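You operate a simulated robot arm through the tools that you are given. There is no shell and no other tool.

You are at the controls of a simulated robot arm. One attempt, no reset.

TASK
Fill jar No. 26 to its 100 ml line with blue water and put its lid back on.
Fine: put the jar back where it stood; close the knob. Set down upright: what you pick out.
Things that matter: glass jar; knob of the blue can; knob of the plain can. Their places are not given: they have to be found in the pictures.

It is judged by the outcome, as a careful person would: the job done as asked, and still so three seconds after it is handed in. It fails if anything else is knocked over, pushed out of place, dropped, spilled or broken. Lids that push on must go on centred and level and be pressed home; caps that screw on are set level and turned clockwise until they are tight.

THE ROBOT
A 6-joint arm with a two-finger parallel gripper, fixed in place. Base frame: the origin is at the foot of the arm, x ahead of it, y to its left, z up; the work surface is at about z = 90. Readings come in cm, degrees, newtons and seconds.
With the tool pointing down near the work surface it reaches from about 24 to 64 cm from the base axis. Its first joint turns from -66.0 to 66.0 degrees. Payload 2.7 kg.
The TCP is the grasp point between the finger pads, 2.3 cm short of the fingertips. In the tool frame z runs along the fingers and y along their closing line. The gripper opens to 9.4 cm. The fingers are 3.8 cm wide and 1 cm thick; the gripper's body (5.4 by 9.6 cm) begins 3.9 cm behind the TCP.
Orientation is that of the tool frame in the base frame, as a unit quaternion [x, y, z, w]. With the fingers straight down and closing along the base's y, the tool's x points along the base's -x, its y along +y and its z along -z.

THE INTERFACE
- The arm moves only by the tool play_rows. Its argument "steps" is a list of rows, each a list of 2 entries, a list of its own where there are three numbers: the shift along the tool's x, y, z in mm, then the turn, a rotation vector about the tool's x, y, z in degrees. In form: [[[tx, ty, tz], [wx, wy, wz]], ...]. A call has 1 to 20 rows; each row is the pose to reach, as a shift and turn from the pose commanded when the call began, along the tool's axes at that moment. "jaw" is the closure in counts, from 0 (fully open) to 255 (shut), set as the call begins (left out, the last holds). Rows are played at 5 a second. More than 5 cm and 8.6 degrees between two rows, or a gripper value outside its range, and nothing of the call is played. Where a pose cannot be reached the arm comes as near as it can. A force on the tool above 40 N (or 10 N above the force at the start of the call, whichever is more), or a blocked arm, ends the call early, and 0.2 s more pass. Each finger travels about 4.5 cm/s and halts on what it meets, pressing with about 29 N; the grip force reading is that of the motor and also rises with nothing between the fingers. The clock runs only during rows and for 0.2 s after the last one: add rows that repeat a pose to give the fingers time. The reply holds the time, the measured pose of the TCP, the force on the tool along the base axes, the opening and the grip force, in the units named above and with some noise, with the torque about the TCP (base axes, N m) and any sound that the robot's microphone picked up.
- Cameras (640 x 400 px; columns grow to the right, rows downward): "scene" is fixed at [9.15, -43.76, 142.5]; the picture's right is [0.68, -0.74, 0.00], its down [-0.27, -0.25, -0.93] and it looks along [0.69, 0.63, -0.36] (base axes); focal length 266 px, centre (320, 200). "wrist" rides on the gripper at [8.7, 1.6, -7.4] in the tool frame; the picture's right is [-0.18, 0.98, 0.00], its down [-0.58, -0.11, -0.81] and it looks along [-0.79, -0.15, 0.59] (tool axes); focal length 243 px, centre (320, 200).
- capture(camera): a new picture of that camera. It takes no simulated time.
- locate(camera, pixels): there is no depth. For up to 12 entries [column, row, z] of the newest picture of that camera ("zoom" is the newest enlarged one), the place [x, y] in the base frame at which the ray of that pixel passes the height z, good to about 0.2 cm. It takes no simulated time.
- inspect(camera, box): a new picture of the part [left, top, right, bottom] of that camera's present view, enlarged. It takes no simulated time.
- hand_in(): hands the job in; it is judged then, once.

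Leave the gripper open and the arm clear of the work at the hand-in unless told otherwise.

The tools are called by a JSON object that holds its "api" and its "payload". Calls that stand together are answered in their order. play_rows: Moves the arm, as the interface text tells. Its arguments: {"type":"object","properties":{"steps":{"type":"array","items":{"type":"array"}},"jaw":{"type":"number"}},"required":["steps"]} The other tools are called the same way: capture (camera) takes a picture; locate (camera, pixels) gives the place at which the rays of pixels pass given heights; inspect (camera, box) takes an enlarged picture of a part of a camera's view; hand_in () hands the job in.

At the start:

```text
time_s: 0.0
tcp_pos: [26.38, -12.73, 133.6]
tcp_rot: [0.0, 1.0, -0.001, 0.001]
contact_force: [-0.3, -0.3, -1.1]
torque: [-0.01, -0.01, 0.01]
width: 9.41
gripper_force: 0.1
```

scene: 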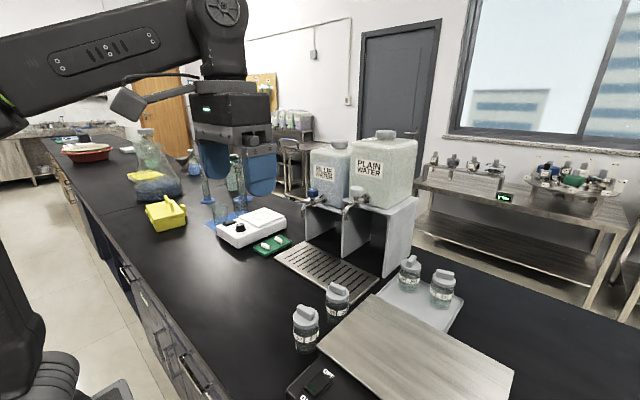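
wrist: 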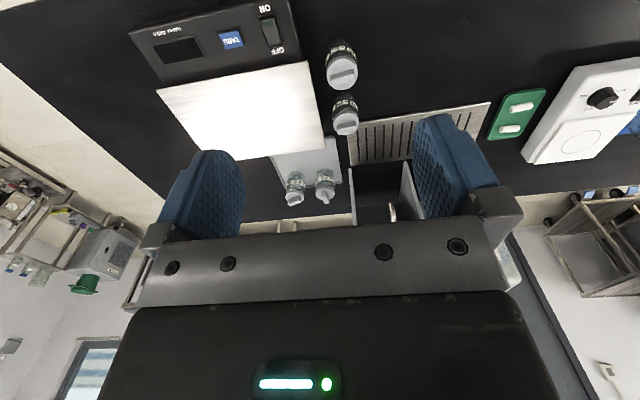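

I see four small jars with lids near the bottom of the scene (two on the black table around (306,325) and (337,300), two on a tray at (409,272) and (443,288)), and two cans on a stand with knobs. I'll enlarge these parts to read numbers and see the knobs.

{"api": "inspect", "payload": {"camera": "scene", "box": [280, 240, 480, 365]}}

{"api": "inspect", "payload": {"camera": "scene", "box": [280, 120, 440, 220]}}

{"api": "inspect", "payload": {"camera": "wrist", "box": [260, 30, 420, 230]}}

```text
3.20 times, centred on (380, 302) of scene
```

zoom: 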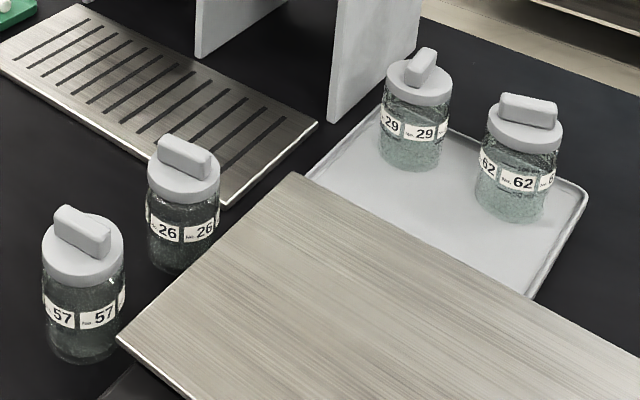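

```text
4.00 times, centred on (360, 170) of scene
```

zoom: 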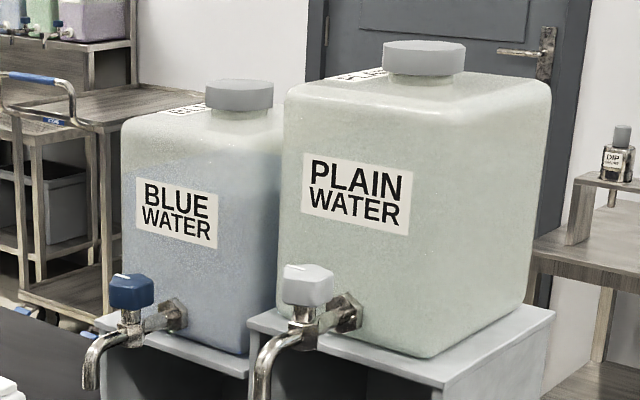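

```text
2.00 times, centred on (340, 130) of wrist
```

zoom: 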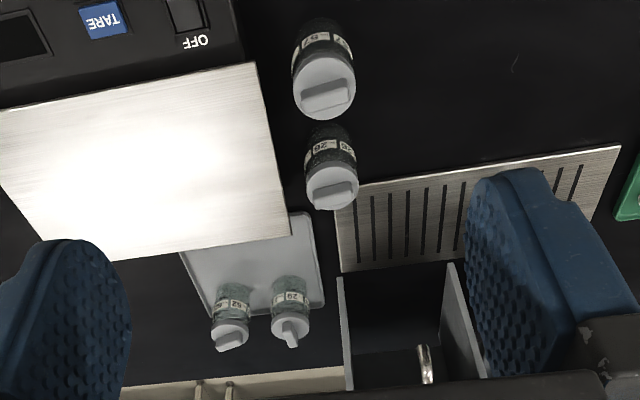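

Jar 26 is the nearer-tray jar of the pair on the table, next to 57. The blue can is the left one with a blue knob. I'll locate points on jars, tray, drip tray and taps at several heights.

{"api": "locate", "payload": {"camera": "scene", "pixels": [[337, 322, 90], [336, 296, 97], [336, 296, 98], [336, 296, 99], [306, 352, 90], [305, 317, 98], [275, 257, 90], [350, 303, 90], [306, 240, 90], [380, 278, 90]]}}

{"api": "locate", "payload": {"camera": "wrist", "pixels": [[346, 124, 97], [346, 124, 98], [346, 124, 100], [341, 75, 98], [341, 100, 90], [348, 166, 90], [346, 135, 90], [490, 103, 90], [390, 212, 110]]}}

```text
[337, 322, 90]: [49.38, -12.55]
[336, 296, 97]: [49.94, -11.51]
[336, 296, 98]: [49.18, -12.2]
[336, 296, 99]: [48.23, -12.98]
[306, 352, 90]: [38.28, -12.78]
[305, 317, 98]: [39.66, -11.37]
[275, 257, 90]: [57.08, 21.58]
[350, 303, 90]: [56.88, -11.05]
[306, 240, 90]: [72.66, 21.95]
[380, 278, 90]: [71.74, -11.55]
```

```text
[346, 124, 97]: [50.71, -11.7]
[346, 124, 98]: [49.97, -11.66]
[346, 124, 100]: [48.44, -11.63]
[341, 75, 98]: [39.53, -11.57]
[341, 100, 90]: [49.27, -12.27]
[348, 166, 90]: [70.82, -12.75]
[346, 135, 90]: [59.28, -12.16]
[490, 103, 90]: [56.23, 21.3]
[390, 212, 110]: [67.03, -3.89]
```

Jar 26 stands near (50,-12); 57 near (39,-12). The taps are hidden by the right finger in the wrist view, so I'll move high above the table (no obstacles at z≈132) to about (40,8,132) to look at the taps.

{"api": "play_rows", "payload": {"steps": [[[-23, 35, 3], [0, 0, 0]], [[-46, 70, 5], [0, 0, 0]], [[-69, 105, 8], [0, 0, 0]], [[-92, 140, 10], [0, 0, 0]], [[-115, 175, 13], [0, 0, 0]], [[-136, 207, 16], [0, 0, 0]], [[-136, 207, 16], [0, 0, 0]]]}}

{"api": "capture", "payload": {"camera": "wrist"}}

{"api": "capture", "payload": {"camera": "scene"}}

```text
time_s: 1.6
tcp_pos: [40.0, 7.99, 131.98]
tcp_rot: [0.0, 1.0, -0.001, 0.0]
contact_force: [-0.6, -0.4, -0.2]
torque: [-0.02, 0.02, -0.01]
width: 9.41
gripper_force: 0.1
```

```text
taken
```

wrist: 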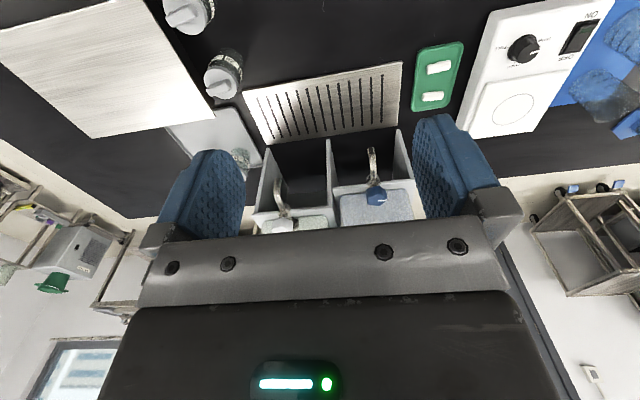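

```text
taken
```

scene: 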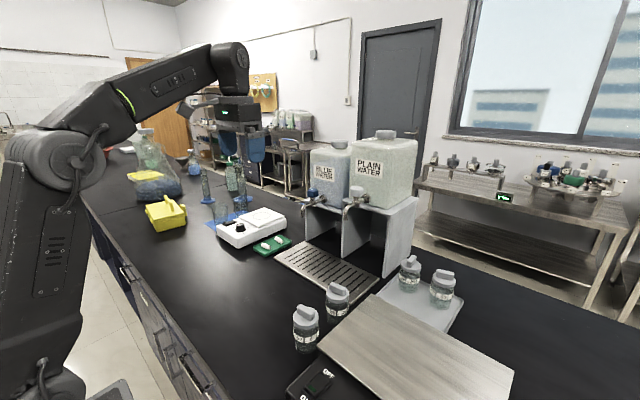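

{"api": "inspect", "payload": {"camera": "wrist", "box": [240, 60, 440, 240]}}

{"api": "inspect", "payload": {"camera": "scene", "box": [290, 170, 390, 232]}}

```text
2.22 times, centred on (340, 150) of wrist
```

zoom: 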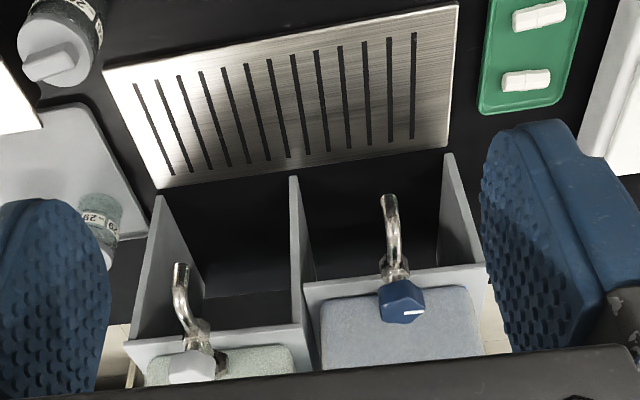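

```text
6.40 times, centred on (340, 201) of scene
```

zoom: 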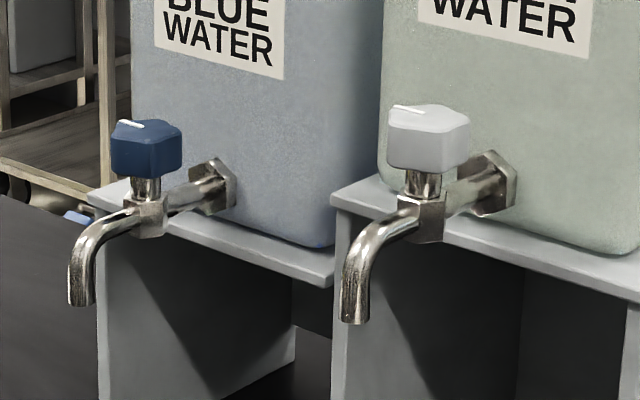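

Both taps are visible: blue knob at wrist (377,197), its spout tip at wrist (371,149) and scene (302.5,216). The white mark on both knobs points to +y (closed, presumably). I'll triangulate using both cameras.

{"api": "locate", "payload": {"camera": "wrist", "pixels": [[377, 199, 113], [377, 199, 115], [377, 199, 117], [371, 149, 104], [371, 149, 106], [371, 149, 108], [371, 149, 110], [275, 225, 117], [277, 179, 108]]}}

{"api": "locate", "payload": {"camera": "scene", "pixels": [[313, 190.4, 113], [313, 190.4, 115], [313, 190.4, 117], [302.5, 216.3, 104], [302.5, 216.3, 106], [302.5, 216.3, 108], [302.5, 216.3, 110], [357, 188, 117], [345.5, 219, 108]]}}

```text
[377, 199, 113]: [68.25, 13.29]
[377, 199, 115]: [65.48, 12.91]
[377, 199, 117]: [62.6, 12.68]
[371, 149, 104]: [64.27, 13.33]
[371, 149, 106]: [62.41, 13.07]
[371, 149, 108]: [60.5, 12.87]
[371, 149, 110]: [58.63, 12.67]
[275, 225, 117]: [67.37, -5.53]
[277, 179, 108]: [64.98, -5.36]
```

```text
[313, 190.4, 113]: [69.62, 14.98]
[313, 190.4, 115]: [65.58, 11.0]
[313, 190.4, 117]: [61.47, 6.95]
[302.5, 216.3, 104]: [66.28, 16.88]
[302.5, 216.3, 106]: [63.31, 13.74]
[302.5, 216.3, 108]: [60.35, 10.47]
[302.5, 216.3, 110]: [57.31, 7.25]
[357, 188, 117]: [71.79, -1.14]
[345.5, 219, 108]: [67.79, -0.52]
```

Blue knob's top is at about (67,13,114) and its spout tip about (62.5,13,106). Now a high-zoom look at jar 26, its lid and its line, and at the knob.

{"api": "inspect", "payload": {"camera": "scene", "box": [312, 276, 362, 328]}}

{"api": "inspect", "payload": {"camera": "scene", "box": [298, 180, 338, 222]}}

{"api": "inspect", "payload": {"camera": "wrist", "box": [160, 0, 260, 110]}}

```text
7.69 times, centred on (337, 302) of scene
```

zoom: 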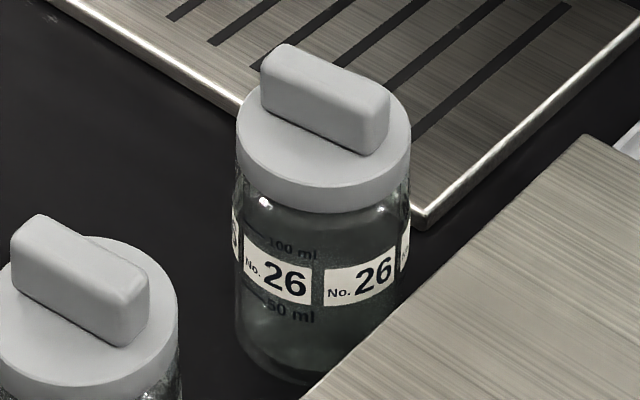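

```text
9.52 times, centred on (318, 201) of scene
```

zoom: 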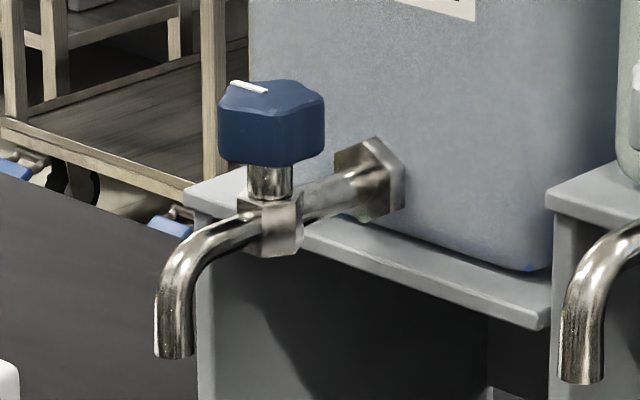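

```text
3.64 times, centred on (210, 55) of wrist
```

zoom: 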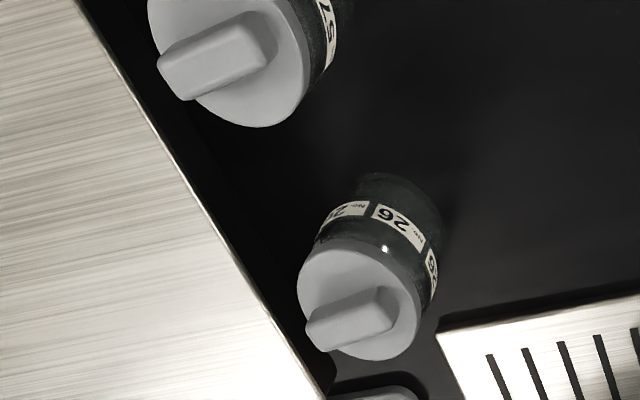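

The jar is empty glass with 100 ml and 50 ml lines and a bar-handled lid. I'll fix the lid's height and position from both cameras.

{"api": "locate", "payload": {"camera": "scene", "pixels": [[337.4, 294.3, 97], [337.4, 294.3, 98], [337.4, 294.3, 99], [336.7, 320.2, 90], [326, 294.3, 98], [348.8, 294.3, 98], [317, 346, 94], [376, 294, 94]]}}

{"api": "locate", "payload": {"camera": "wrist", "pixels": [[220.4, 82.5, 97], [220.4, 82.5, 98], [220.4, 82.5, 99], [229, 53, 90], [143, 0, 94], [212, 105, 94], [204, 86, 98], [237, 79, 98]]}}

```text
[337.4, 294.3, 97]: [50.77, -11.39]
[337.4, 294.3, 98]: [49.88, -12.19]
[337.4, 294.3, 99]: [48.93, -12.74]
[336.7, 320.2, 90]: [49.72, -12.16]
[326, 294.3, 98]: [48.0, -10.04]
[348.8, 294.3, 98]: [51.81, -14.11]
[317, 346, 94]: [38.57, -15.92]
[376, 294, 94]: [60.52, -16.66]
```

```text
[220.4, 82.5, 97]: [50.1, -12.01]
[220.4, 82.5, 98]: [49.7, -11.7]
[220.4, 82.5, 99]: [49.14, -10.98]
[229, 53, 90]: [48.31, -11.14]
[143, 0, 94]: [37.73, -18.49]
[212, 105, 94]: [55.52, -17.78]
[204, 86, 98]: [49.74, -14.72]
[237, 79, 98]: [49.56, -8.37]
```

Jar 26: centre about (49.8,-12), lid top z≈97.8, lid diameter ≈5.7 cm. Next I look at the blue knob from nearer: move to about (52,13,128), which is still in front of and above everything.

{"api": "play_rows", "payload": {"steps": [[[-40, 17, 13], [0, 0, 0]], [[-80, 34, 26], [0, 0, 0]], [[-120, 50, 40], [0, 0, 0]], [[-120, 50, 40], [0, 0, 0]]]}}

{"api": "inspect", "payload": {"camera": "wrist", "box": [230, 60, 430, 240]}}

{"api": "inspect", "payload": {"camera": "wrist", "box": [310, 135, 380, 210]}}

```text
time_s: 2.6
tcp_pos: [49.87, 12.14, 126.11]
tcp_rot: [-0.001, 1.0, 0.0, 0.001]
contact_force: [0.5, 0.0, 0.5]
torque: [0.01, 0.03, -0.03]
width: 9.42
gripper_force: 0.1
out of reach, approached as far as the arm can: row 2, 3, 4
```

```text
2.22 times, centred on (330, 150) of wrist
```

zoom: 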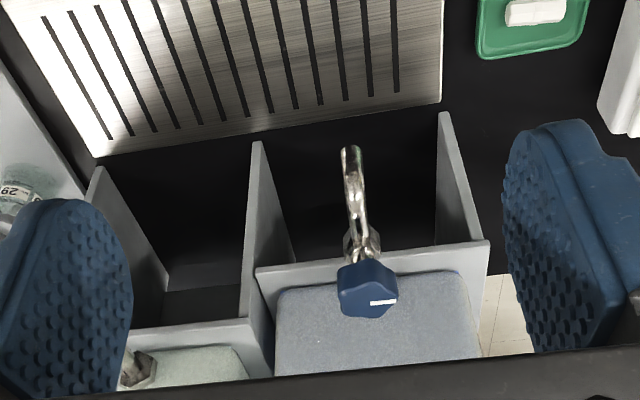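

```text
5.33 times, centred on (345, 172) of wrist
```

zoom: 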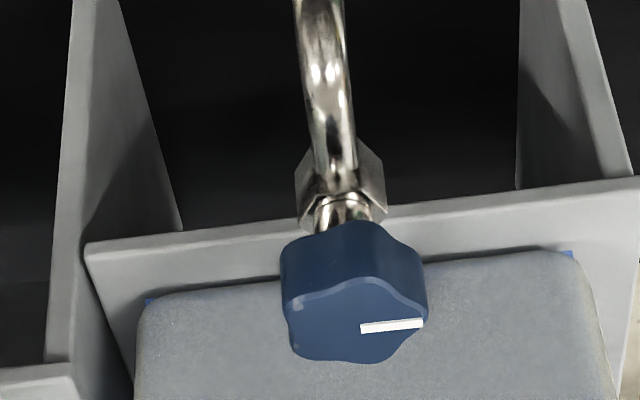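

The arm can't reach that far at that height pointing down (stopped at r≈51), so tilted poses will be needed at the knob. The knob has five lobes, one under the white mark pointing +y. Now I go look at jar 26 from above: about (38,-12,118).

{"api": "play_rows", "payload": {"steps": [[[24, -48, 10], [0, 0, 0]], [[45, -90, 20], [0, 0, 0]], [[65, -130, 35], [0, 0, 0]], [[85, -170, 50], [0, 0, 0]], [[103, -206, 65], [0, 0, 0]], [[118, -241, 81], [0, 0, 0]], [[118, -241, 81], [0, 0, 0]]]}}

{"api": "inspect", "payload": {"camera": "wrist", "box": [230, 20, 430, 200]}}

{"api": "inspect", "payload": {"camera": "wrist", "box": [300, 80, 370, 150]}}

```text
refused: row 1 steps farther than a row can; nothing moved
```

```text
2.22 times, centred on (330, 110) of wrist
```

zoom: 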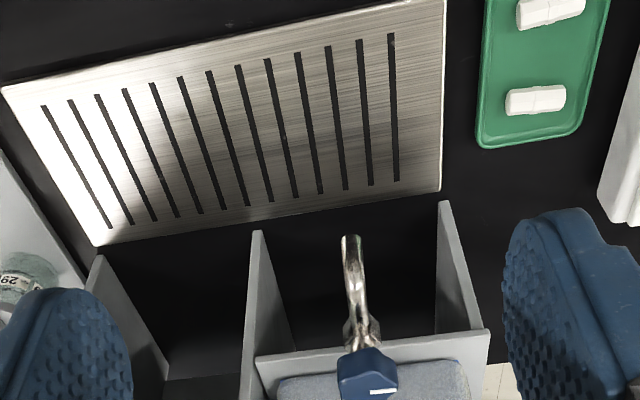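

```text
5.71 times, centred on (335, 115) of wrist
```

zoom: 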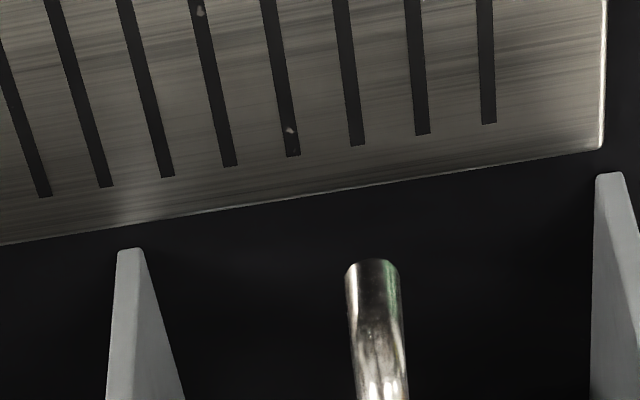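

The call was refused since a step exceeded 5 cm; nothing moved. I use this view to measure the spout tip (zoom (372,268)), tray edges and stand walls, then move in smaller steps.

{"api": "locate", "payload": {"camera": "zoom", "pixels": [[372, 275, 105], [372, 275, 106], [372, 275, 107], [601, 148, 90.5], [601, 148, 91.5], [3, 244, 91], [608, 175, 90], [130, 250, 90], [606, 5, 91]]}}

{"api": "play_rows", "payload": {"steps": [[[17, -34, 8], [0, 0, 0]], [[34, -68, 18], [0, 0, 0]], [[51, -103, 30], [0, 0, 0]], [[68, -137, 42], [0, 0, 0]], [[85, -172, 54], [0, 0, 0]], [[102, -206, 67], [0, 0, 0]], [[118, -241, 81], [0, 0, 0]], [[118, -241, 81], [0, 0, 0]]]}}

{"api": "capture", "payload": {"camera": "wrist"}}

{"api": "inspect", "payload": {"camera": "wrist", "box": [300, 80, 370, 150]}}

```text
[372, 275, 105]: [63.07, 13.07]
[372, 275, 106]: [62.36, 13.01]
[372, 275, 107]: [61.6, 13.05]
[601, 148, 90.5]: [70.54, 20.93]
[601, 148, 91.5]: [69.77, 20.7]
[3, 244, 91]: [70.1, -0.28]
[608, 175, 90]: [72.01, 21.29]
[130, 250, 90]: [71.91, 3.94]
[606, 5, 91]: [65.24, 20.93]
```

```text
time_s: 4.4
tcp_pos: [37.99, -12.03, 118.08]
tcp_rot: [0.0, 1.0, -0.002, 0.002]
contact_force: [0.0, 0.2, 0.4]
torque: [0.0, -0.02, 0.02]
width: 9.39
gripper_force: 0.0
```

```text
taken
```

wrist: 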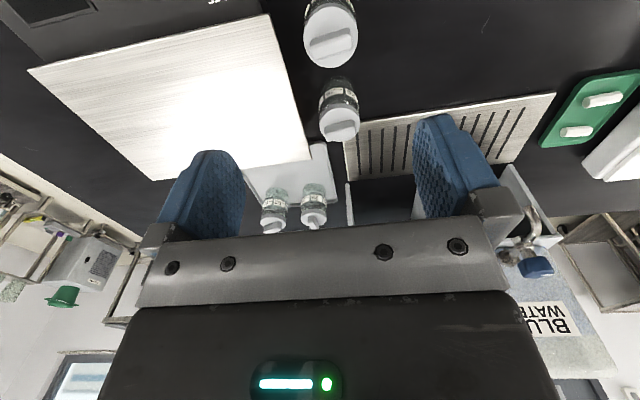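

```text
5.71 times, centred on (335, 115) of wrist
```

zoom: 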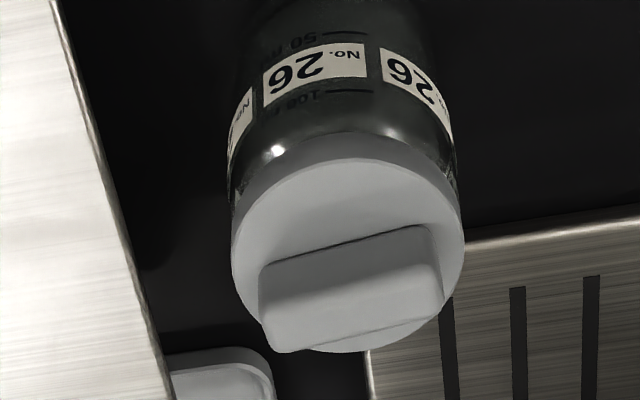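

I'm over jar 26 now: lid a smooth disc with a bar handle lying roughly along y. I'll measure the bar's direction and the lid's centre in this zoom picture.

{"api": "locate", "payload": {"camera": "zoom", "pixels": [[262, 266, 97.8], [430, 228, 97.8], [275, 352, 99.3], [440, 308, 99.3], [347, 250, 97.8], [232, 250, 97.8], [463, 240, 97.8], [230, 185, 95], [457, 170, 95]]}}

{"api": "inspect", "payload": {"camera": "scene", "box": [322, 280, 352, 310]}}

```text
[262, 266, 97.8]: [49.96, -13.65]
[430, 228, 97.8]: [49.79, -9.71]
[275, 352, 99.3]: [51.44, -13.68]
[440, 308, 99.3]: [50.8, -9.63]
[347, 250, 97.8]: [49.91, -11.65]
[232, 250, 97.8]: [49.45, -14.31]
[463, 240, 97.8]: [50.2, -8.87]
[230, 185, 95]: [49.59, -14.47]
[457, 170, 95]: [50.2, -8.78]
```

```text
13.33 times, centred on (337, 295) of scene
```

zoom: 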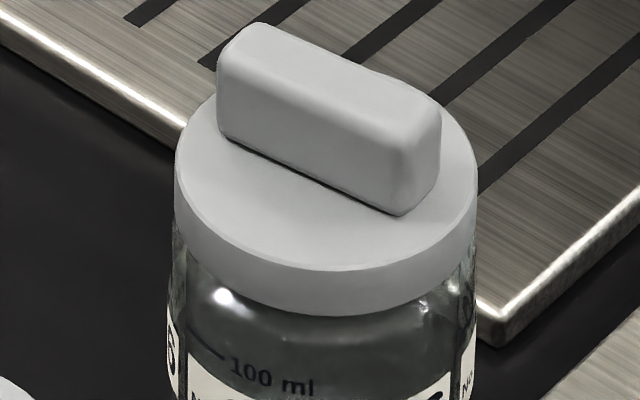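

The bar lies nearly along y (a few degrees off). I'll get the base edges of the bar from the scene zoom too, to fix its centre.

{"api": "locate", "payload": {"camera": "zoom", "pixels": [[220, 137, 97.8], [405, 214, 97.8], [440, 188, 97.8], [326, 172, 97.8], [218, 60, 99.5], [400, 140, 99.5], [440, 105, 99.5], [262, 25, 99.5], [175, 165, 97.8], [477, 180, 97.8], [330, 270, 97.8]]}}

```text
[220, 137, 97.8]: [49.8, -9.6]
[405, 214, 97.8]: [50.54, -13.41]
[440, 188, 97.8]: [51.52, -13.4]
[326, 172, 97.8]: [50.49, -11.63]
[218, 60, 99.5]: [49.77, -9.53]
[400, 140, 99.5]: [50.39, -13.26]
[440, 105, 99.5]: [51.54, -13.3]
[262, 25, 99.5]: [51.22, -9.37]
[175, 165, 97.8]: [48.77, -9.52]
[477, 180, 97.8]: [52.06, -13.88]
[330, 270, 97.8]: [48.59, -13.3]
```

Bar: base z≈97.8, top z≈99.5, centre ≈(50.6,-11.6), turned about 8° from the y axis. I turn the gripper about 82° clockwise (seen from above) so the fingers close across the bar, and move above it at z≈112.

{"api": "play_rows", "payload": {"steps": [[[-12.5, 0.4, 6], [0, 0, 8.2]], [[-25, 0.9, 12], [0, 0, 16.4]], [[-37.5, 1.3, 18], [0, 0, 24.6]], [[-50, 1.7, 24], [0, 0, 32.8]], [[-62.5, 2.2, 30], [0, 0, 41]], [[-75, 2.6, 36], [0, 0, 49.2]], [[-87.5, 3, 42], [0, 0, 57.4]], [[-100, 3.4, 48], [0, 0, 65.6]], [[-112.5, 3.9, 54], [0, 0, 73.8]], [[-126, 4.3, 60], [0, 0, 82]], [[-126, 4.3, 60], [0, 0, 82]]]}}

{"api": "capture", "payload": {"camera": "wrist"}}

{"api": "capture", "payload": {"camera": "scene"}}

```text
time_s: 6.8
tcp_pos: [50.63, -11.58, 112.17]
tcp_rot: [0.657, 0.754, -0.001, 0.002]
contact_force: [0.0, -0.3, -0.4]
torque: [-0.03, 0.01, -0.02]
width: 9.41
gripper_force: 0.1
```

```text
taken
```

wrist: 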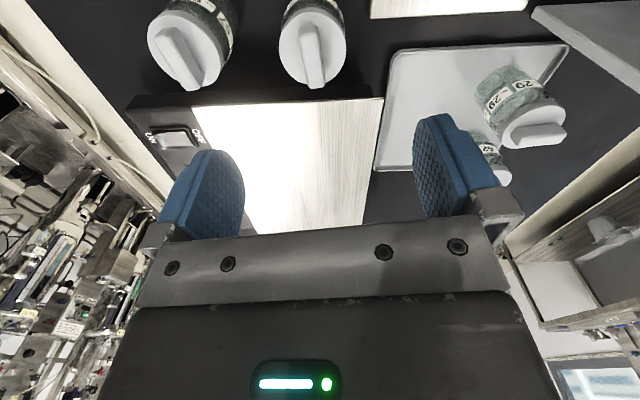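

```text
taken
```

scene: 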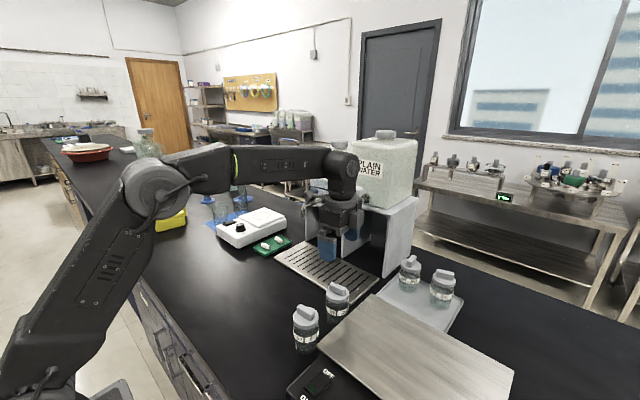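

The gripper is above the lid with fingers either side of the bar. I zoom to check the bar's direction and centre in this view.

{"api": "inspect", "payload": {"camera": "wrist", "box": [270, 0, 370, 100]}}

```text
4.00 times, centred on (320, 50) of wrist
```

zoom: 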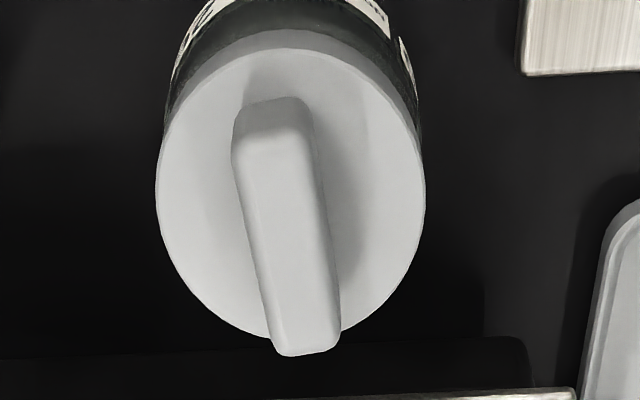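

{"api": "locate", "payload": {"camera": "zoom", "pixels": [[240, 150, 99.5], [308, 140, 99.5], [280, 345, 99.5], [338, 338, 99.5], [291, 192, 97.8], [157, 190, 97.8], [425, 195, 97.8], [291, 50, 97.8], [291, 338, 97.8]]}}

```text
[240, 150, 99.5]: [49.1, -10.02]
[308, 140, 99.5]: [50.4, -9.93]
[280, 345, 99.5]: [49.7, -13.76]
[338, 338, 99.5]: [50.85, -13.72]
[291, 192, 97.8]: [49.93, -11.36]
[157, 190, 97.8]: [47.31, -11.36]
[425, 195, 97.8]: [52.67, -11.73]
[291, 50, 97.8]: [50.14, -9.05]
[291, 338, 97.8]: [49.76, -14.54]
```

Bar centre measures about (50.0,-11.8), lid centre (50.0,-11.7), bar turned 7.9° — matching the gripper. I shift 5 mm and descend to z≈102 (tips just above the bar top), then check.

{"api": "play_rows", "payload": {"steps": [[[-0.5, -5.4, 25], [0, 0, 0]], [[-0.5, -5.4, 50], [0, 0, 0]], [[-0.5, -5.4, 75], [0, 0, 0]], [[-0.5, -5.4, 95], [0, 0, 0]], [[-0.5, -5.4, 101], [0, 0, 0]], [[-0.5, -5.4, 101], [0, 0, 0]]]}}

{"api": "capture", "payload": {"camera": "wrist"}}

{"api": "inspect", "payload": {"camera": "scene", "box": [312, 256, 372, 316]}}

```text
time_s: 8.2
tcp_pos: [50.14, -11.68, 101.98]
tcp_rot: [0.656, 0.755, -0.001, 0.002]
contact_force: [-1.0, 0.3, 0.0]
torque: [0.03, -0.01, -0.02]
width: 9.41
gripper_force: 0.0
```

```text
taken
```

wrist: 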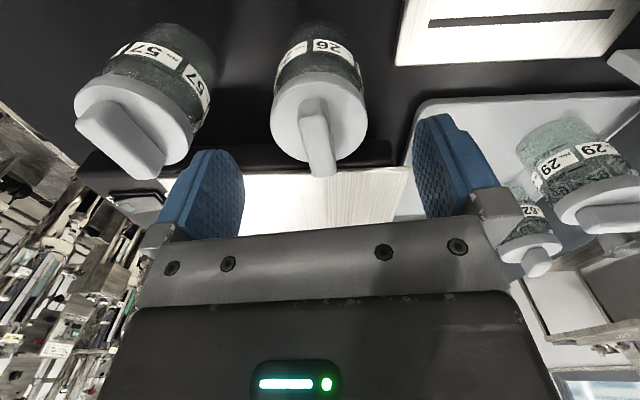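

```text
6.67 times, centred on (342, 286) of scene
```

zoom: 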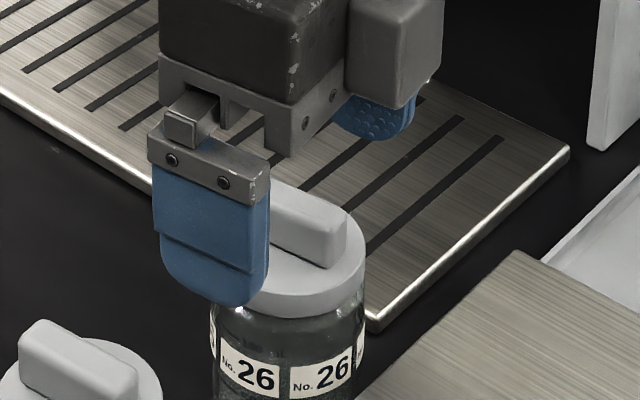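

The fingers straddle the bar. I'll check the centring once more in a zoom before closing.

{"api": "inspect", "payload": {"camera": "wrist", "box": [260, 60, 380, 190]}}

```text
3.08 times, centred on (320, 125) of wrist
```

zoom: 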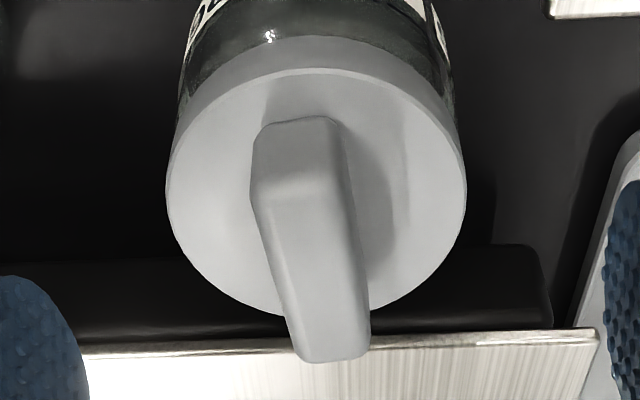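

{"api": "locate", "payload": {"camera": "zoom", "pixels": [[255, 205, 99.5], [345, 190, 99.5], [300, 358, 99.5], [368, 350, 99.5], [250, 165, 97.8], [316, 195, 97.8], [167, 195, 97.8], [465, 195, 97.8]]}}

```text
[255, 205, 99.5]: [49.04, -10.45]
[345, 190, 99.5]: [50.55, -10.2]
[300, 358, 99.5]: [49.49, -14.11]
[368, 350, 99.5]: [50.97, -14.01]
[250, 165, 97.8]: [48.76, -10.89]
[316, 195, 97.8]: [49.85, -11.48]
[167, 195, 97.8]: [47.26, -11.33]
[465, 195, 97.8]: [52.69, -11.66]
```

Bar centre is x≈50.0. I shift 1.4 mm, lower to z≈100.8 (tips ~98.5, just above the lid disc) and check force, then close on the bar.

{"api": "play_rows", "payload": {"steps": [[[0, -1.4, 6], [0, 0, 0]], [[0, -1.4, 11.5], [0, 0, 0]], [[0, -1.4, 11.5], [0, 0, 0]]]}}

{"api": "play_rows", "payload": {"steps": [[[0, 0, 0], [0, 0, 0]], [[0, 0, 0], [0, 0, 0]], [[0, 0, 0], [0, 0, 0]], [[0, 0, 0], [0, 0, 0]], [[0, 0, 0], [0, 0, 0]], [[0, 0, 0], [0, 0, 0]], [[0, 0, 0], [0, 0, 0]]], "jaw": 255}}

{"api": "inspect", "payload": {"camera": "scene", "box": [312, 256, 372, 316]}}

{"api": "capture", "payload": {"camera": "wrist"}}

```text
time_s: 9.0
tcp_pos: [49.86, -11.75, 100.94]
tcp_rot: [0.656, 0.755, -0.001, 0.002]
contact_force: [0.6, 0.6, 0.7]
torque: [-0.02, 0.01, 0.04]
width: 9.44
gripper_force: 0.1
```

```text
time_s: 10.6
tcp_pos: [49.9, -11.83, 100.92]
tcp_rot: [0.655, 0.755, 0.0, 0.002]
contact_force: [0.0, 0.5, 0.2]
torque: [0.0, -0.04, 0.03]
width: 1.35
gripper_force: 29.1
heard: snap
```

```text
6.67 times, centred on (342, 286) of scene
```

zoom: 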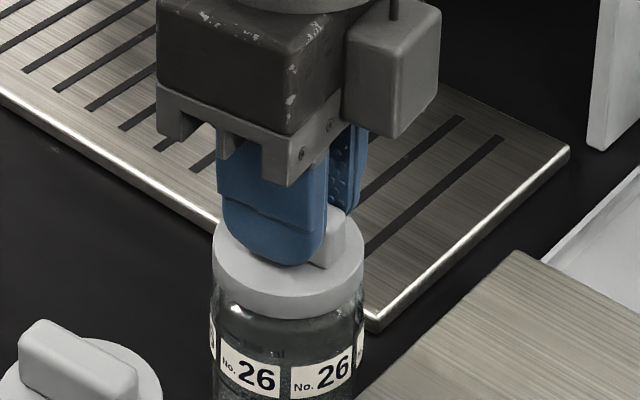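

```text
taken
```

wrist: 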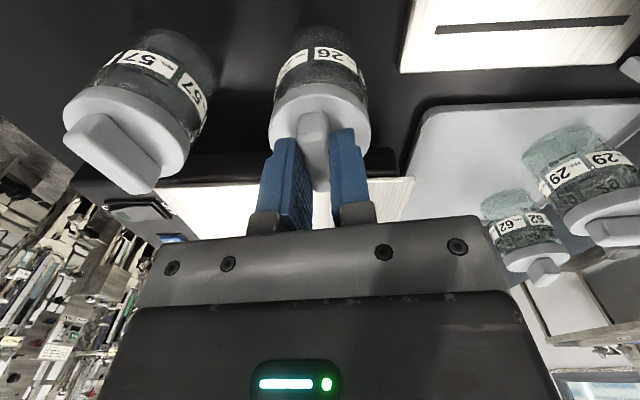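

The fingers hold the bar (width 1.35) and a "snap" was heard—hinting at a push-on lid. I lift slowly, 1 cm, and look whether the lid comes free of the jar.

{"api": "play_rows", "payload": {"steps": [[[0, 0, -2], [0, 0, 0]], [[0, 0, -4], [0, 0, 0]], [[0, 0, -6], [0, 0, 0]], [[0, 0, -6], [0, 0, 0]]]}}

{"api": "inspect", "payload": {"camera": "scene", "box": [312, 266, 372, 326]}}

```text
time_s: 11.6
tcp_pos: [49.8, -11.66, 101.59]
tcp_rot: [0.656, 0.755, -0.001, 0.002]
contact_force: [-0.1, 0.0, -0.8]
torque: [-0.01, 0.01, 0.01]
width: 1.34
gripper_force: 28.9
```

```text
6.67 times, centred on (342, 296) of scene
```

zoom: 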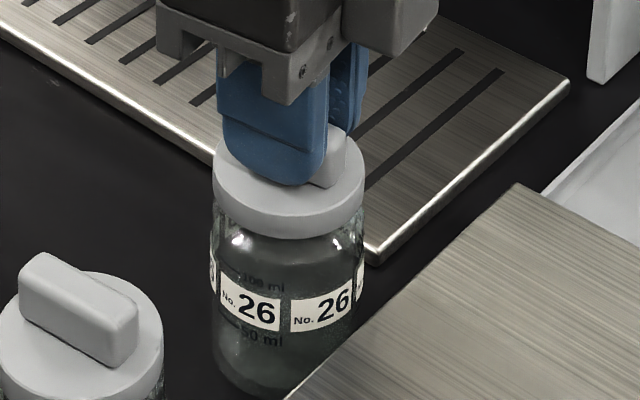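

The label has not moved (still at scene row ≈312) while the lid rose, so it is a pull-off lid. I lift on to z≈110.

{"api": "play_rows", "payload": {"steps": [[[0, 0, -5], [0, 0, 0]], [[0, 0, -10], [0, 0, 0]], [[0, 0, -20], [0, 0, 0]], [[0, 0, -40], [0, 0, 0]], [[0, 0, -80], [0, 0, 0]], [[0, 0, -80], [0, 0, 0]]]}}

{"api": "inspect", "payload": {"camera": "scene", "box": [302, 226, 382, 326]}}

{"api": "capture", "payload": {"camera": "wrist"}}

```text
time_s: 13.0
tcp_pos: [49.96, -11.82, 109.54]
tcp_rot: [0.656, 0.755, -0.001, 0.002]
contact_force: [0.1, -0.5, -0.1]
torque: [-0.01, -0.01, 0.0]
width: 1.35
gripper_force: 29.4
```

```text
4.00 times, centred on (342, 276) of scene
```

zoom: 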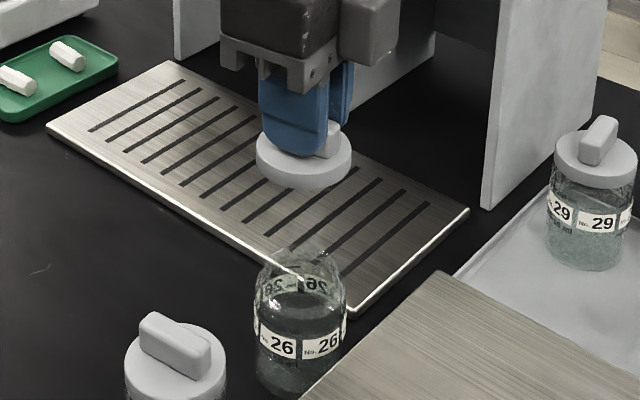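

```text
taken
```

wrist: 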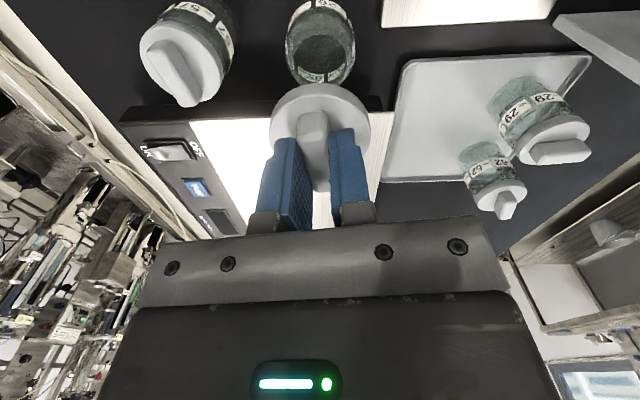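

The lid is off and the open jar stands still. I'll put the lid down upright on clear black table at about (42,-2): move over at height, then descend to z≈96.

{"api": "play_rows", "payload": {"steps": [[[36, -22, 0], [0, 0, 0]], [[72, -44, 0], [0, 0, 0]], [[108, -65, 0], [0, 0, 0]], [[108, -65, 40], [0, 0, 0]], [[108, -65, 80], [0, 0, 0]], [[108, -65, 110], [0, 0, 0]], [[108, -65, 130], [0, 0, 0]], [[108, -65, 135], [0, 0, 0]], [[108, -65, 135], [0, 0, 0]]]}}

{"api": "inspect", "payload": {"camera": "scene", "box": [262, 240, 362, 340]}}

```text
time_s: 15.0
tcp_pos: [42.12, -1.95, 96.03]
tcp_rot: [0.656, 0.755, -0.001, 0.002]
contact_force: [-0.5, 0.5, 0.0]
torque: [-0.03, -0.04, 0.0]
width: 1.35
gripper_force: 28.9
```

```text
4.00 times, centred on (312, 290) of scene
```

zoom: 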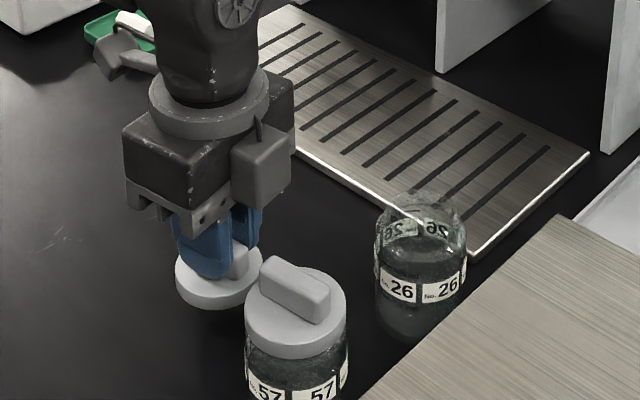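

Lid hovers over the table. I lower slowly to find contact.

{"api": "play_rows", "payload": {"steps": [[[0, 0, 3], [0, 0, 0]], [[0, 0, 6], [0, 0, 0]], [[0, 0, 9], [0, 0, 0]], [[0, 0, 10], [0, 0, 0]]]}}

{"api": "inspect", "payload": {"camera": "scene", "box": [280, 290, 330, 340]}}

```text
time_s: 16.0
tcp_pos: [41.97, -1.93, 95.04]
tcp_rot: [0.656, 0.755, 0.0, 0.001]
contact_force: [-0.2, 0.3, -0.7]
torque: [0.01, 0.0, 0.0]
width: 1.35
gripper_force: 29.0
```

```text
8.00 times, centred on (305, 315) of scene
```

zoom: 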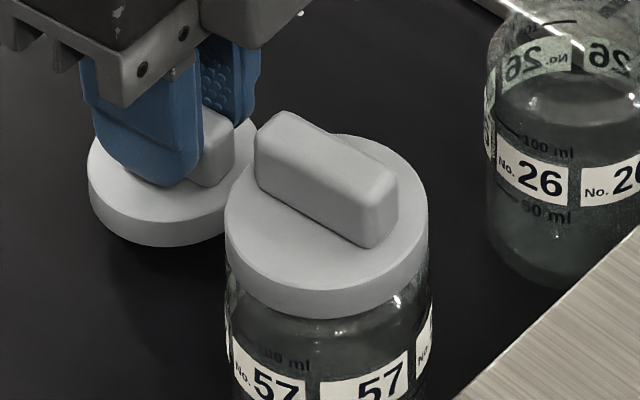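

No contact yet. I lower further in small steps.

{"api": "play_rows", "payload": {"steps": [[[0, 0, 2], [0, 0, 0]], [[0, 0, 4], [0, 0, 0]], [[0, 0, 4], [0, 0, 0]]]}}

{"api": "play_rows", "payload": {"steps": [[[0, 0, 1], [0, 0, 0]], [[0, 0, 2], [0, 0, 0]], [[0, 0, 2], [0, 0, 0]]]}}

{"api": "inspect", "payload": {"camera": "scene", "box": [280, 290, 330, 340]}}

```text
time_s: 16.8
tcp_pos: [41.97, -2.02, 94.58]
tcp_rot: [0.656, 0.755, -0.001, 0.002]
contact_force: [0.0, 0.0, -0.2]
torque: [0.02, 0.03, -0.02]
width: 1.36
gripper_force: 28.8
```

```text
time_s: 17.6
tcp_pos: [42.11, -2.02, 94.39]
tcp_rot: [0.656, 0.755, -0.001, 0.003]
contact_force: [-0.4, -0.4, -0.9]
torque: [-0.01, 0.0, 0.01]
width: 1.36
gripper_force: 28.9
```

```text
8.00 times, centred on (305, 315) of scene
```

zoom: 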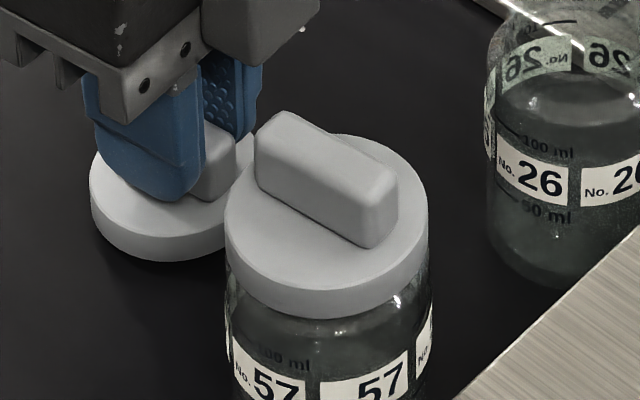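

{"api": "play_rows", "payload": {"steps": [[[0, 0, 1], [0, 0, 0]], [[0, 0, 2], [0, 0, 0]], [[0, 0, 2], [0, 0, 0]]]}}

{"api": "play_rows", "payload": {"steps": [[[0, 0, 1], [0, 0, 0]], [[0, 0, 2], [0, 0, 0]], [[0, 0, 2], [0, 0, 0]]]}}

```text
time_s: 18.4
tcp_pos: [42.04, -1.93, 94.27]
tcp_rot: [0.656, 0.755, -0.001, 0.001]
contact_force: [-0.9, -0.7, -0.8]
torque: [-0.03, 0.03, 0.01]
width: 1.36
gripper_force: 29.2
```

```text
time_s: 19.2
tcp_pos: [42.05, -2.11, 93.98]
tcp_rot: [0.656, 0.755, 0.0, 0.001]
contact_force: [-0.8, 0.3, 0.7]
torque: [0.01, -0.02, 0.02]
width: 1.33
gripper_force: 29.7
```

Still no clear contact; I continue in 1 mm steps, one call each.

{"api": "play_rows", "payload": {"steps": [[[0, 0, 1], [0, 0, 0]], [[0, 0, 1], [0, 0, 0]]]}}

{"api": "play_rows", "payload": {"steps": [[[0, 0, 1], [0, 0, 0]], [[0, 0, 1], [0, 0, 0]]]}}

{"api": "inspect", "payload": {"camera": "scene", "box": [280, 290, 330, 340]}}

```text
time_s: 19.8
tcp_pos: [42.02, -2.06, 93.88]
tcp_rot: [0.655, 0.755, 0.0, 0.002]
contact_force: [-0.7, 0.2, 0.3]
torque: [-0.01, -0.06, -0.01]
width: 1.34
gripper_force: 28.9
```

```text
time_s: 20.4
tcp_pos: [42.06, -1.99, 93.83]
tcp_rot: [0.656, 0.754, 0.0, 0.002]
contact_force: [-1.7, 1.3, 7.8]
torque: [0.01, 0.08, -0.02]
width: 1.37
gripper_force: 28.9
```

```text
8.00 times, centred on (305, 315) of scene
```

zoom: 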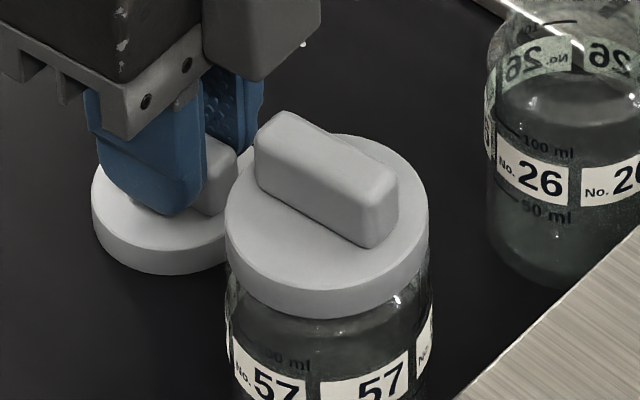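

Contact at z≈93.83 (7.8 N). The lid stands on the table; I open the fingers and rise.

{"api": "play_rows", "payload": {"steps": [[[0, 0, 0], [0, 0, 0]], [[0, 0, 0], [0, 0, 0]], [[0, 0, 0], [0, 0, 0]], [[0, 0, 0], [0, 0, 0]], [[0, 0, 0], [0, 0, 0]], [[0, 0, 0], [0, 0, 0]]], "jaw": 0}}

{"api": "play_rows", "payload": {"steps": [[[0, 0, -10], [0, 0, 0]], [[0, 0, -40], [0, 0, 0]], [[0, 0, -80], [0, 0, 0]], [[0, 0, -120], [0, 0, 0]], [[0, 0, -160], [0, 0, 0]], [[0, 0, -160], [0, 0, 0]]]}}

{"api": "inspect", "payload": {"camera": "scene", "box": [262, 240, 362, 340]}}

{"api": "capture", "payload": {"camera": "wrist"}}

```text
time_s: 21.8
tcp_pos: [42.07, -1.95, 93.81]
tcp_rot: [0.656, 0.755, -0.001, 0.002]
contact_force: [-0.1, -0.2, -0.2]
torque: [-0.01, 0.01, 0.02]
width: 9.41
gripper_force: 0.1
```

```text
time_s: 23.2
tcp_pos: [42.1, -1.9, 109.77]
tcp_rot: [0.655, 0.755, -0.001, 0.001]
contact_force: [0.4, -0.6, 0.1]
torque: [0.01, 0.0, 0.02]
width: 9.4
gripper_force: 0.1
```

```text
4.00 times, centred on (312, 290) of scene
```

zoom: 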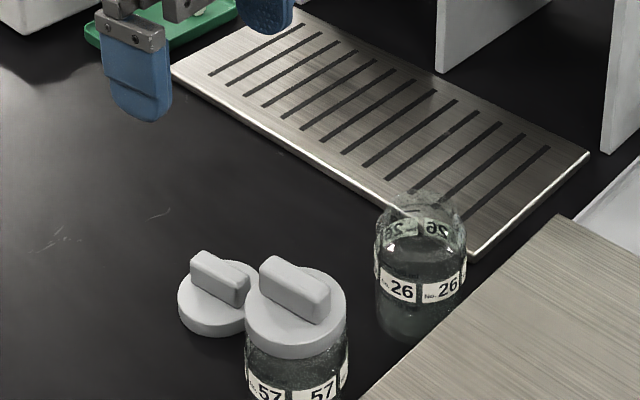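

```text
taken
```

wrist: 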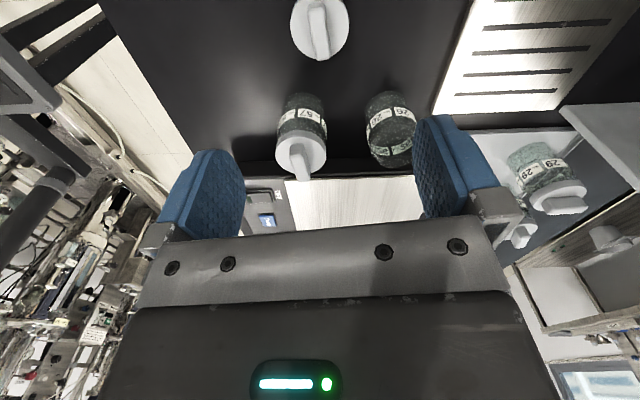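

The lid stands upright near (42,-2). Under the spout there is no room for a gripper from above (spout tip z≈106), so I'll hold the jar from the side with a nearly horizontal tool, camera on top, coming from the +y side (jar 57 is in the way from -x). First I turn the gripper by -171° in the air while moving to about (50,4,112).

{"api": "play_rows", "payload": {"steps": [[[2.4, 4.3, -1.1], [0, 0, -8.55]], [[4.8, 8.6, -2.2], [0, 0, -17.1]], [[7.2, 12.9, -3.3], [0, 0, -25.65]], [[9.6, 17.2, -4.4], [0, 0, -34.2]], [[12, 21.5, -5.5], [0, 0, -42.75]], [[14.4, 25.8, -6.6], [0, 0, -51.3]], [[16.8, 30.1, -7.7], [0, 0, -59.85]], [[19.2, 34.4, -8.8], [0, 0, -68.4]], [[21.6, 38.7, -9.9], [0, 0, -76.95]], [[24, 43, -11], [0, 0, -85.5]], [[26.4, 47.3, -12.1], [0, 0, -94.05]], [[28.8, 51.6, -13.2], [0, 0, -102.6]], [[31.2, 55.9, -14.3], [0, 0, -111.15]], [[33.6, 60.2, -15.4], [0, 0, -119.7]], [[36, 64.5, -16.5], [0, 0, -128.25]], [[38.4, 68.8, -17.6], [0, 0, -136.8]], [[40.8, 73.1, -18.7], [0, 0, -145.35]], [[43.2, 77.4, -19.8], [0, 0, -153.9]], [[45.6, 81.7, -20.9], [0, 0, -162.45]], [[48, 86, -22], [0, 0, -171]]]}}

{"api": "capture", "payload": {"camera": "scene"}}

```text
time_s: 27.4
tcp_pos: [49.72, 3.96, 111.93]
tcp_rot: [-0.702, 0.712, -0.002, -0.001]
contact_force: [0.2, 0.5, 0.0]
torque: [-0.03, -0.01, 0.01]
width: 9.37
gripper_force: 0.0
```

```text
taken
```

scene: 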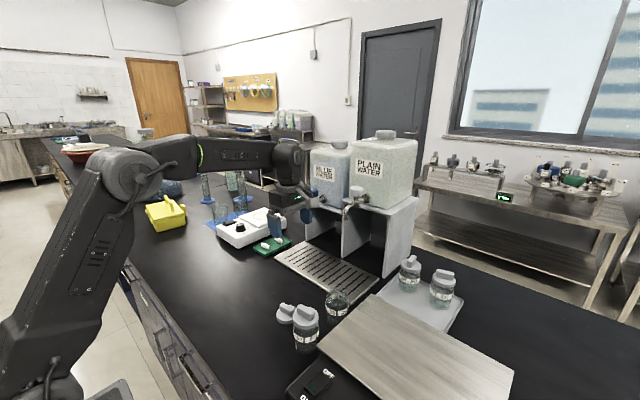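

Tool x now points to -y. Before pitching to horizontal I check where the green tray and stirrer stand so the wrist stays clear of them.

{"api": "locate", "payload": {"camera": "scene", "pixels": [[255, 247, 91], [272, 255, 91], [291, 240, 91], [222, 243, 90], [240, 249, 90], [286, 230, 94], [218, 228, 97], [243, 238, 97], [286, 219, 97], [150, 232, 90], [186, 225, 90]]}}

```text
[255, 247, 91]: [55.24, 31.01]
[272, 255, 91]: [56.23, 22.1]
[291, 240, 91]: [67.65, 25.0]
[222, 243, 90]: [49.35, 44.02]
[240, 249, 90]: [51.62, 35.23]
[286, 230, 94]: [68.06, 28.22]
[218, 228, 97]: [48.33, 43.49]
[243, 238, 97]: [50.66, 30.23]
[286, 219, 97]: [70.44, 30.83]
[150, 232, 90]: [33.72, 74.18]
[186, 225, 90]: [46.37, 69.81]
```

The stirrer and green tray are far enough from this approach (y > 22). I pitch the tool by 80° about its y (fingers then point to -y, camera on top) while going to (50.1,-3,110), and narrow the jaws to ~8 cm.

{"api": "play_rows", "payload": {"steps": [[[7, -0.5, 2], [0, 8, 0]], [[14, -1, 4], [0, 16, 0]], [[21, -1.5, 6], [0, 24, 0]], [[28, -2, 8], [0, 32, 0]], [[35, -2.5, 10], [0, 40, 0]], [[42, -3, 12], [0, 48, 0]], [[49, -3.5, 14], [0, 56, 0]], [[56, -4, 16], [0, 64, 0]], [[63, -4.5, 18], [0, 72, 0]], [[69.6, -4.8, 19], [0, 80, 0]], [[69.6, -4.8, 19], [0, 80, 0]]], "jaw": 38}}

{"api": "capture", "payload": {"camera": "scene"}}

{"api": "capture", "payload": {"camera": "wrist"}}

```text
time_s: 29.8
tcp_pos: [50.33, -2.92, 110.18]
tcp_rot: [-0.535, 0.546, -0.452, -0.46]
contact_force: [-0.2, -0.6, 0.1]
torque: [0.0, 0.01, -0.02]
width: 8.01
gripper_force: 0.0
```

```text
taken
```

scene: 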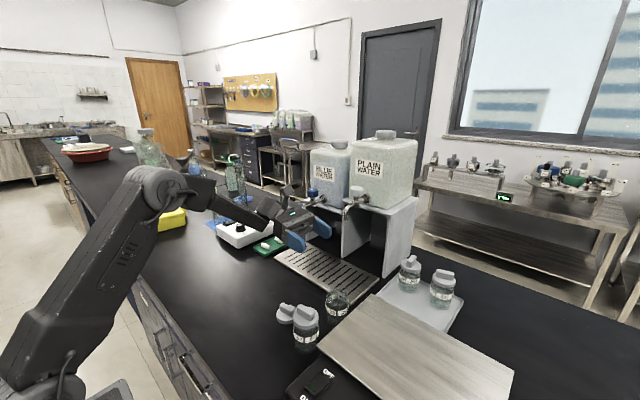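

```text
taken
```

wrist: 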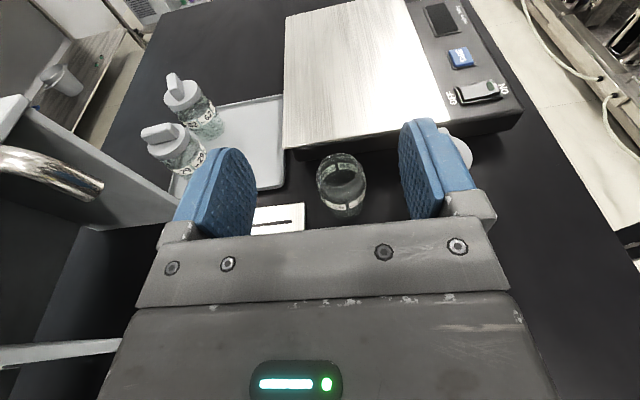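

The horizontal pose works. The open jar shows at wrist (342,185). I zoom and measure its rim and base in this view.

{"api": "inspect", "payload": {"camera": "wrist", "box": [300, 140, 390, 225]}}

{"api": "inspect", "payload": {"camera": "scene", "box": [312, 276, 362, 326]}}

```text
4.71 times, centred on (345, 182) of wrist
```

zoom: 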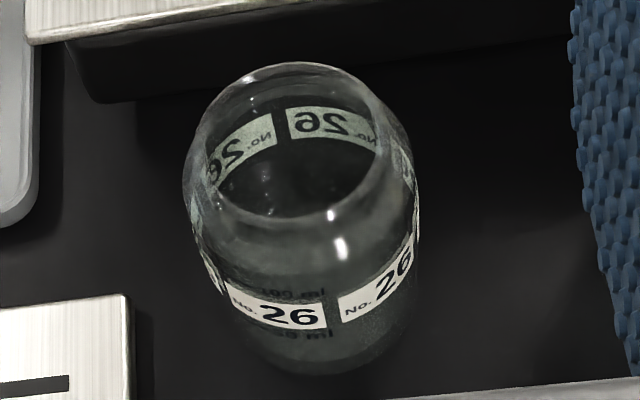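

```text
8.00 times, centred on (337, 301) of scene
```

zoom: 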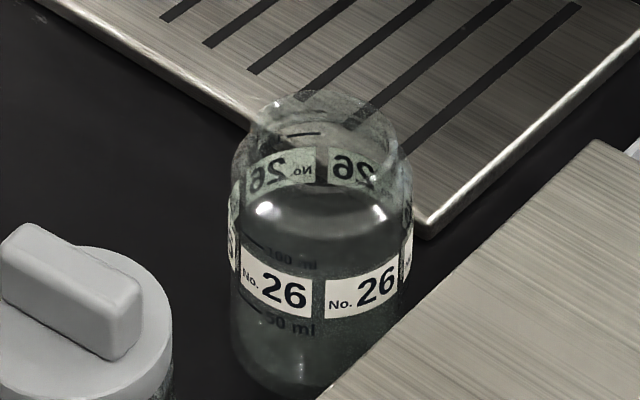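

{"api": "locate", "payload": {"camera": "scene", "pixels": [[336.3, 293.6, 97], [336.9, 318, 90], [326, 310, 93], [348.2, 310, 93]]}}

{"api": "locate", "payload": {"camera": "wrist", "pixels": [[338.4, 169.7, 97], [338.4, 169.7, 97.8], [344, 208, 90], [343.9, 219.3, 90], [317, 185, 94], [366, 188, 94]]}}

```text
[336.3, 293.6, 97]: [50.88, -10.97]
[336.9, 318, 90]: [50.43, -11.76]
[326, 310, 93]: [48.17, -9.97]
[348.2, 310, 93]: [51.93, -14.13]
```

```text
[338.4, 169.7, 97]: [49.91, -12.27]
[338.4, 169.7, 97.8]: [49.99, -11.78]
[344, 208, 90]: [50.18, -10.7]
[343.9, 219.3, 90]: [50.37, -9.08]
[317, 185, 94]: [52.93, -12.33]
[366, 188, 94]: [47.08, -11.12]
```

Jar axis ≈ (50.0,-11.75), rim z≈97.8, body radius ≈2.7. Let me see the gripper and wrist geometry from the scene camera to judge clearance above the table in this pose.

{"api": "inspect", "payload": {"camera": "scene", "box": [170, 160, 370, 290]}}

```text
3.08 times, centred on (270, 225) of scene
```

zoom: 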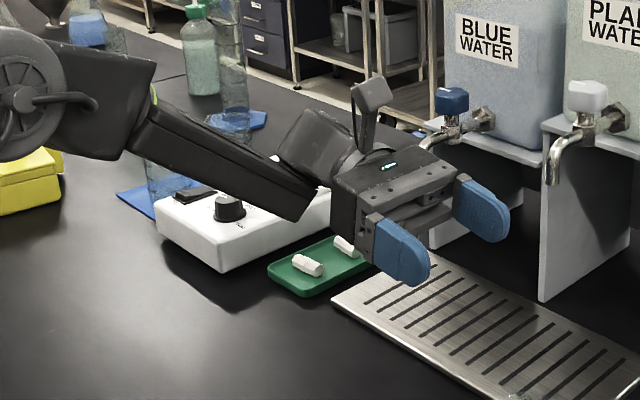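

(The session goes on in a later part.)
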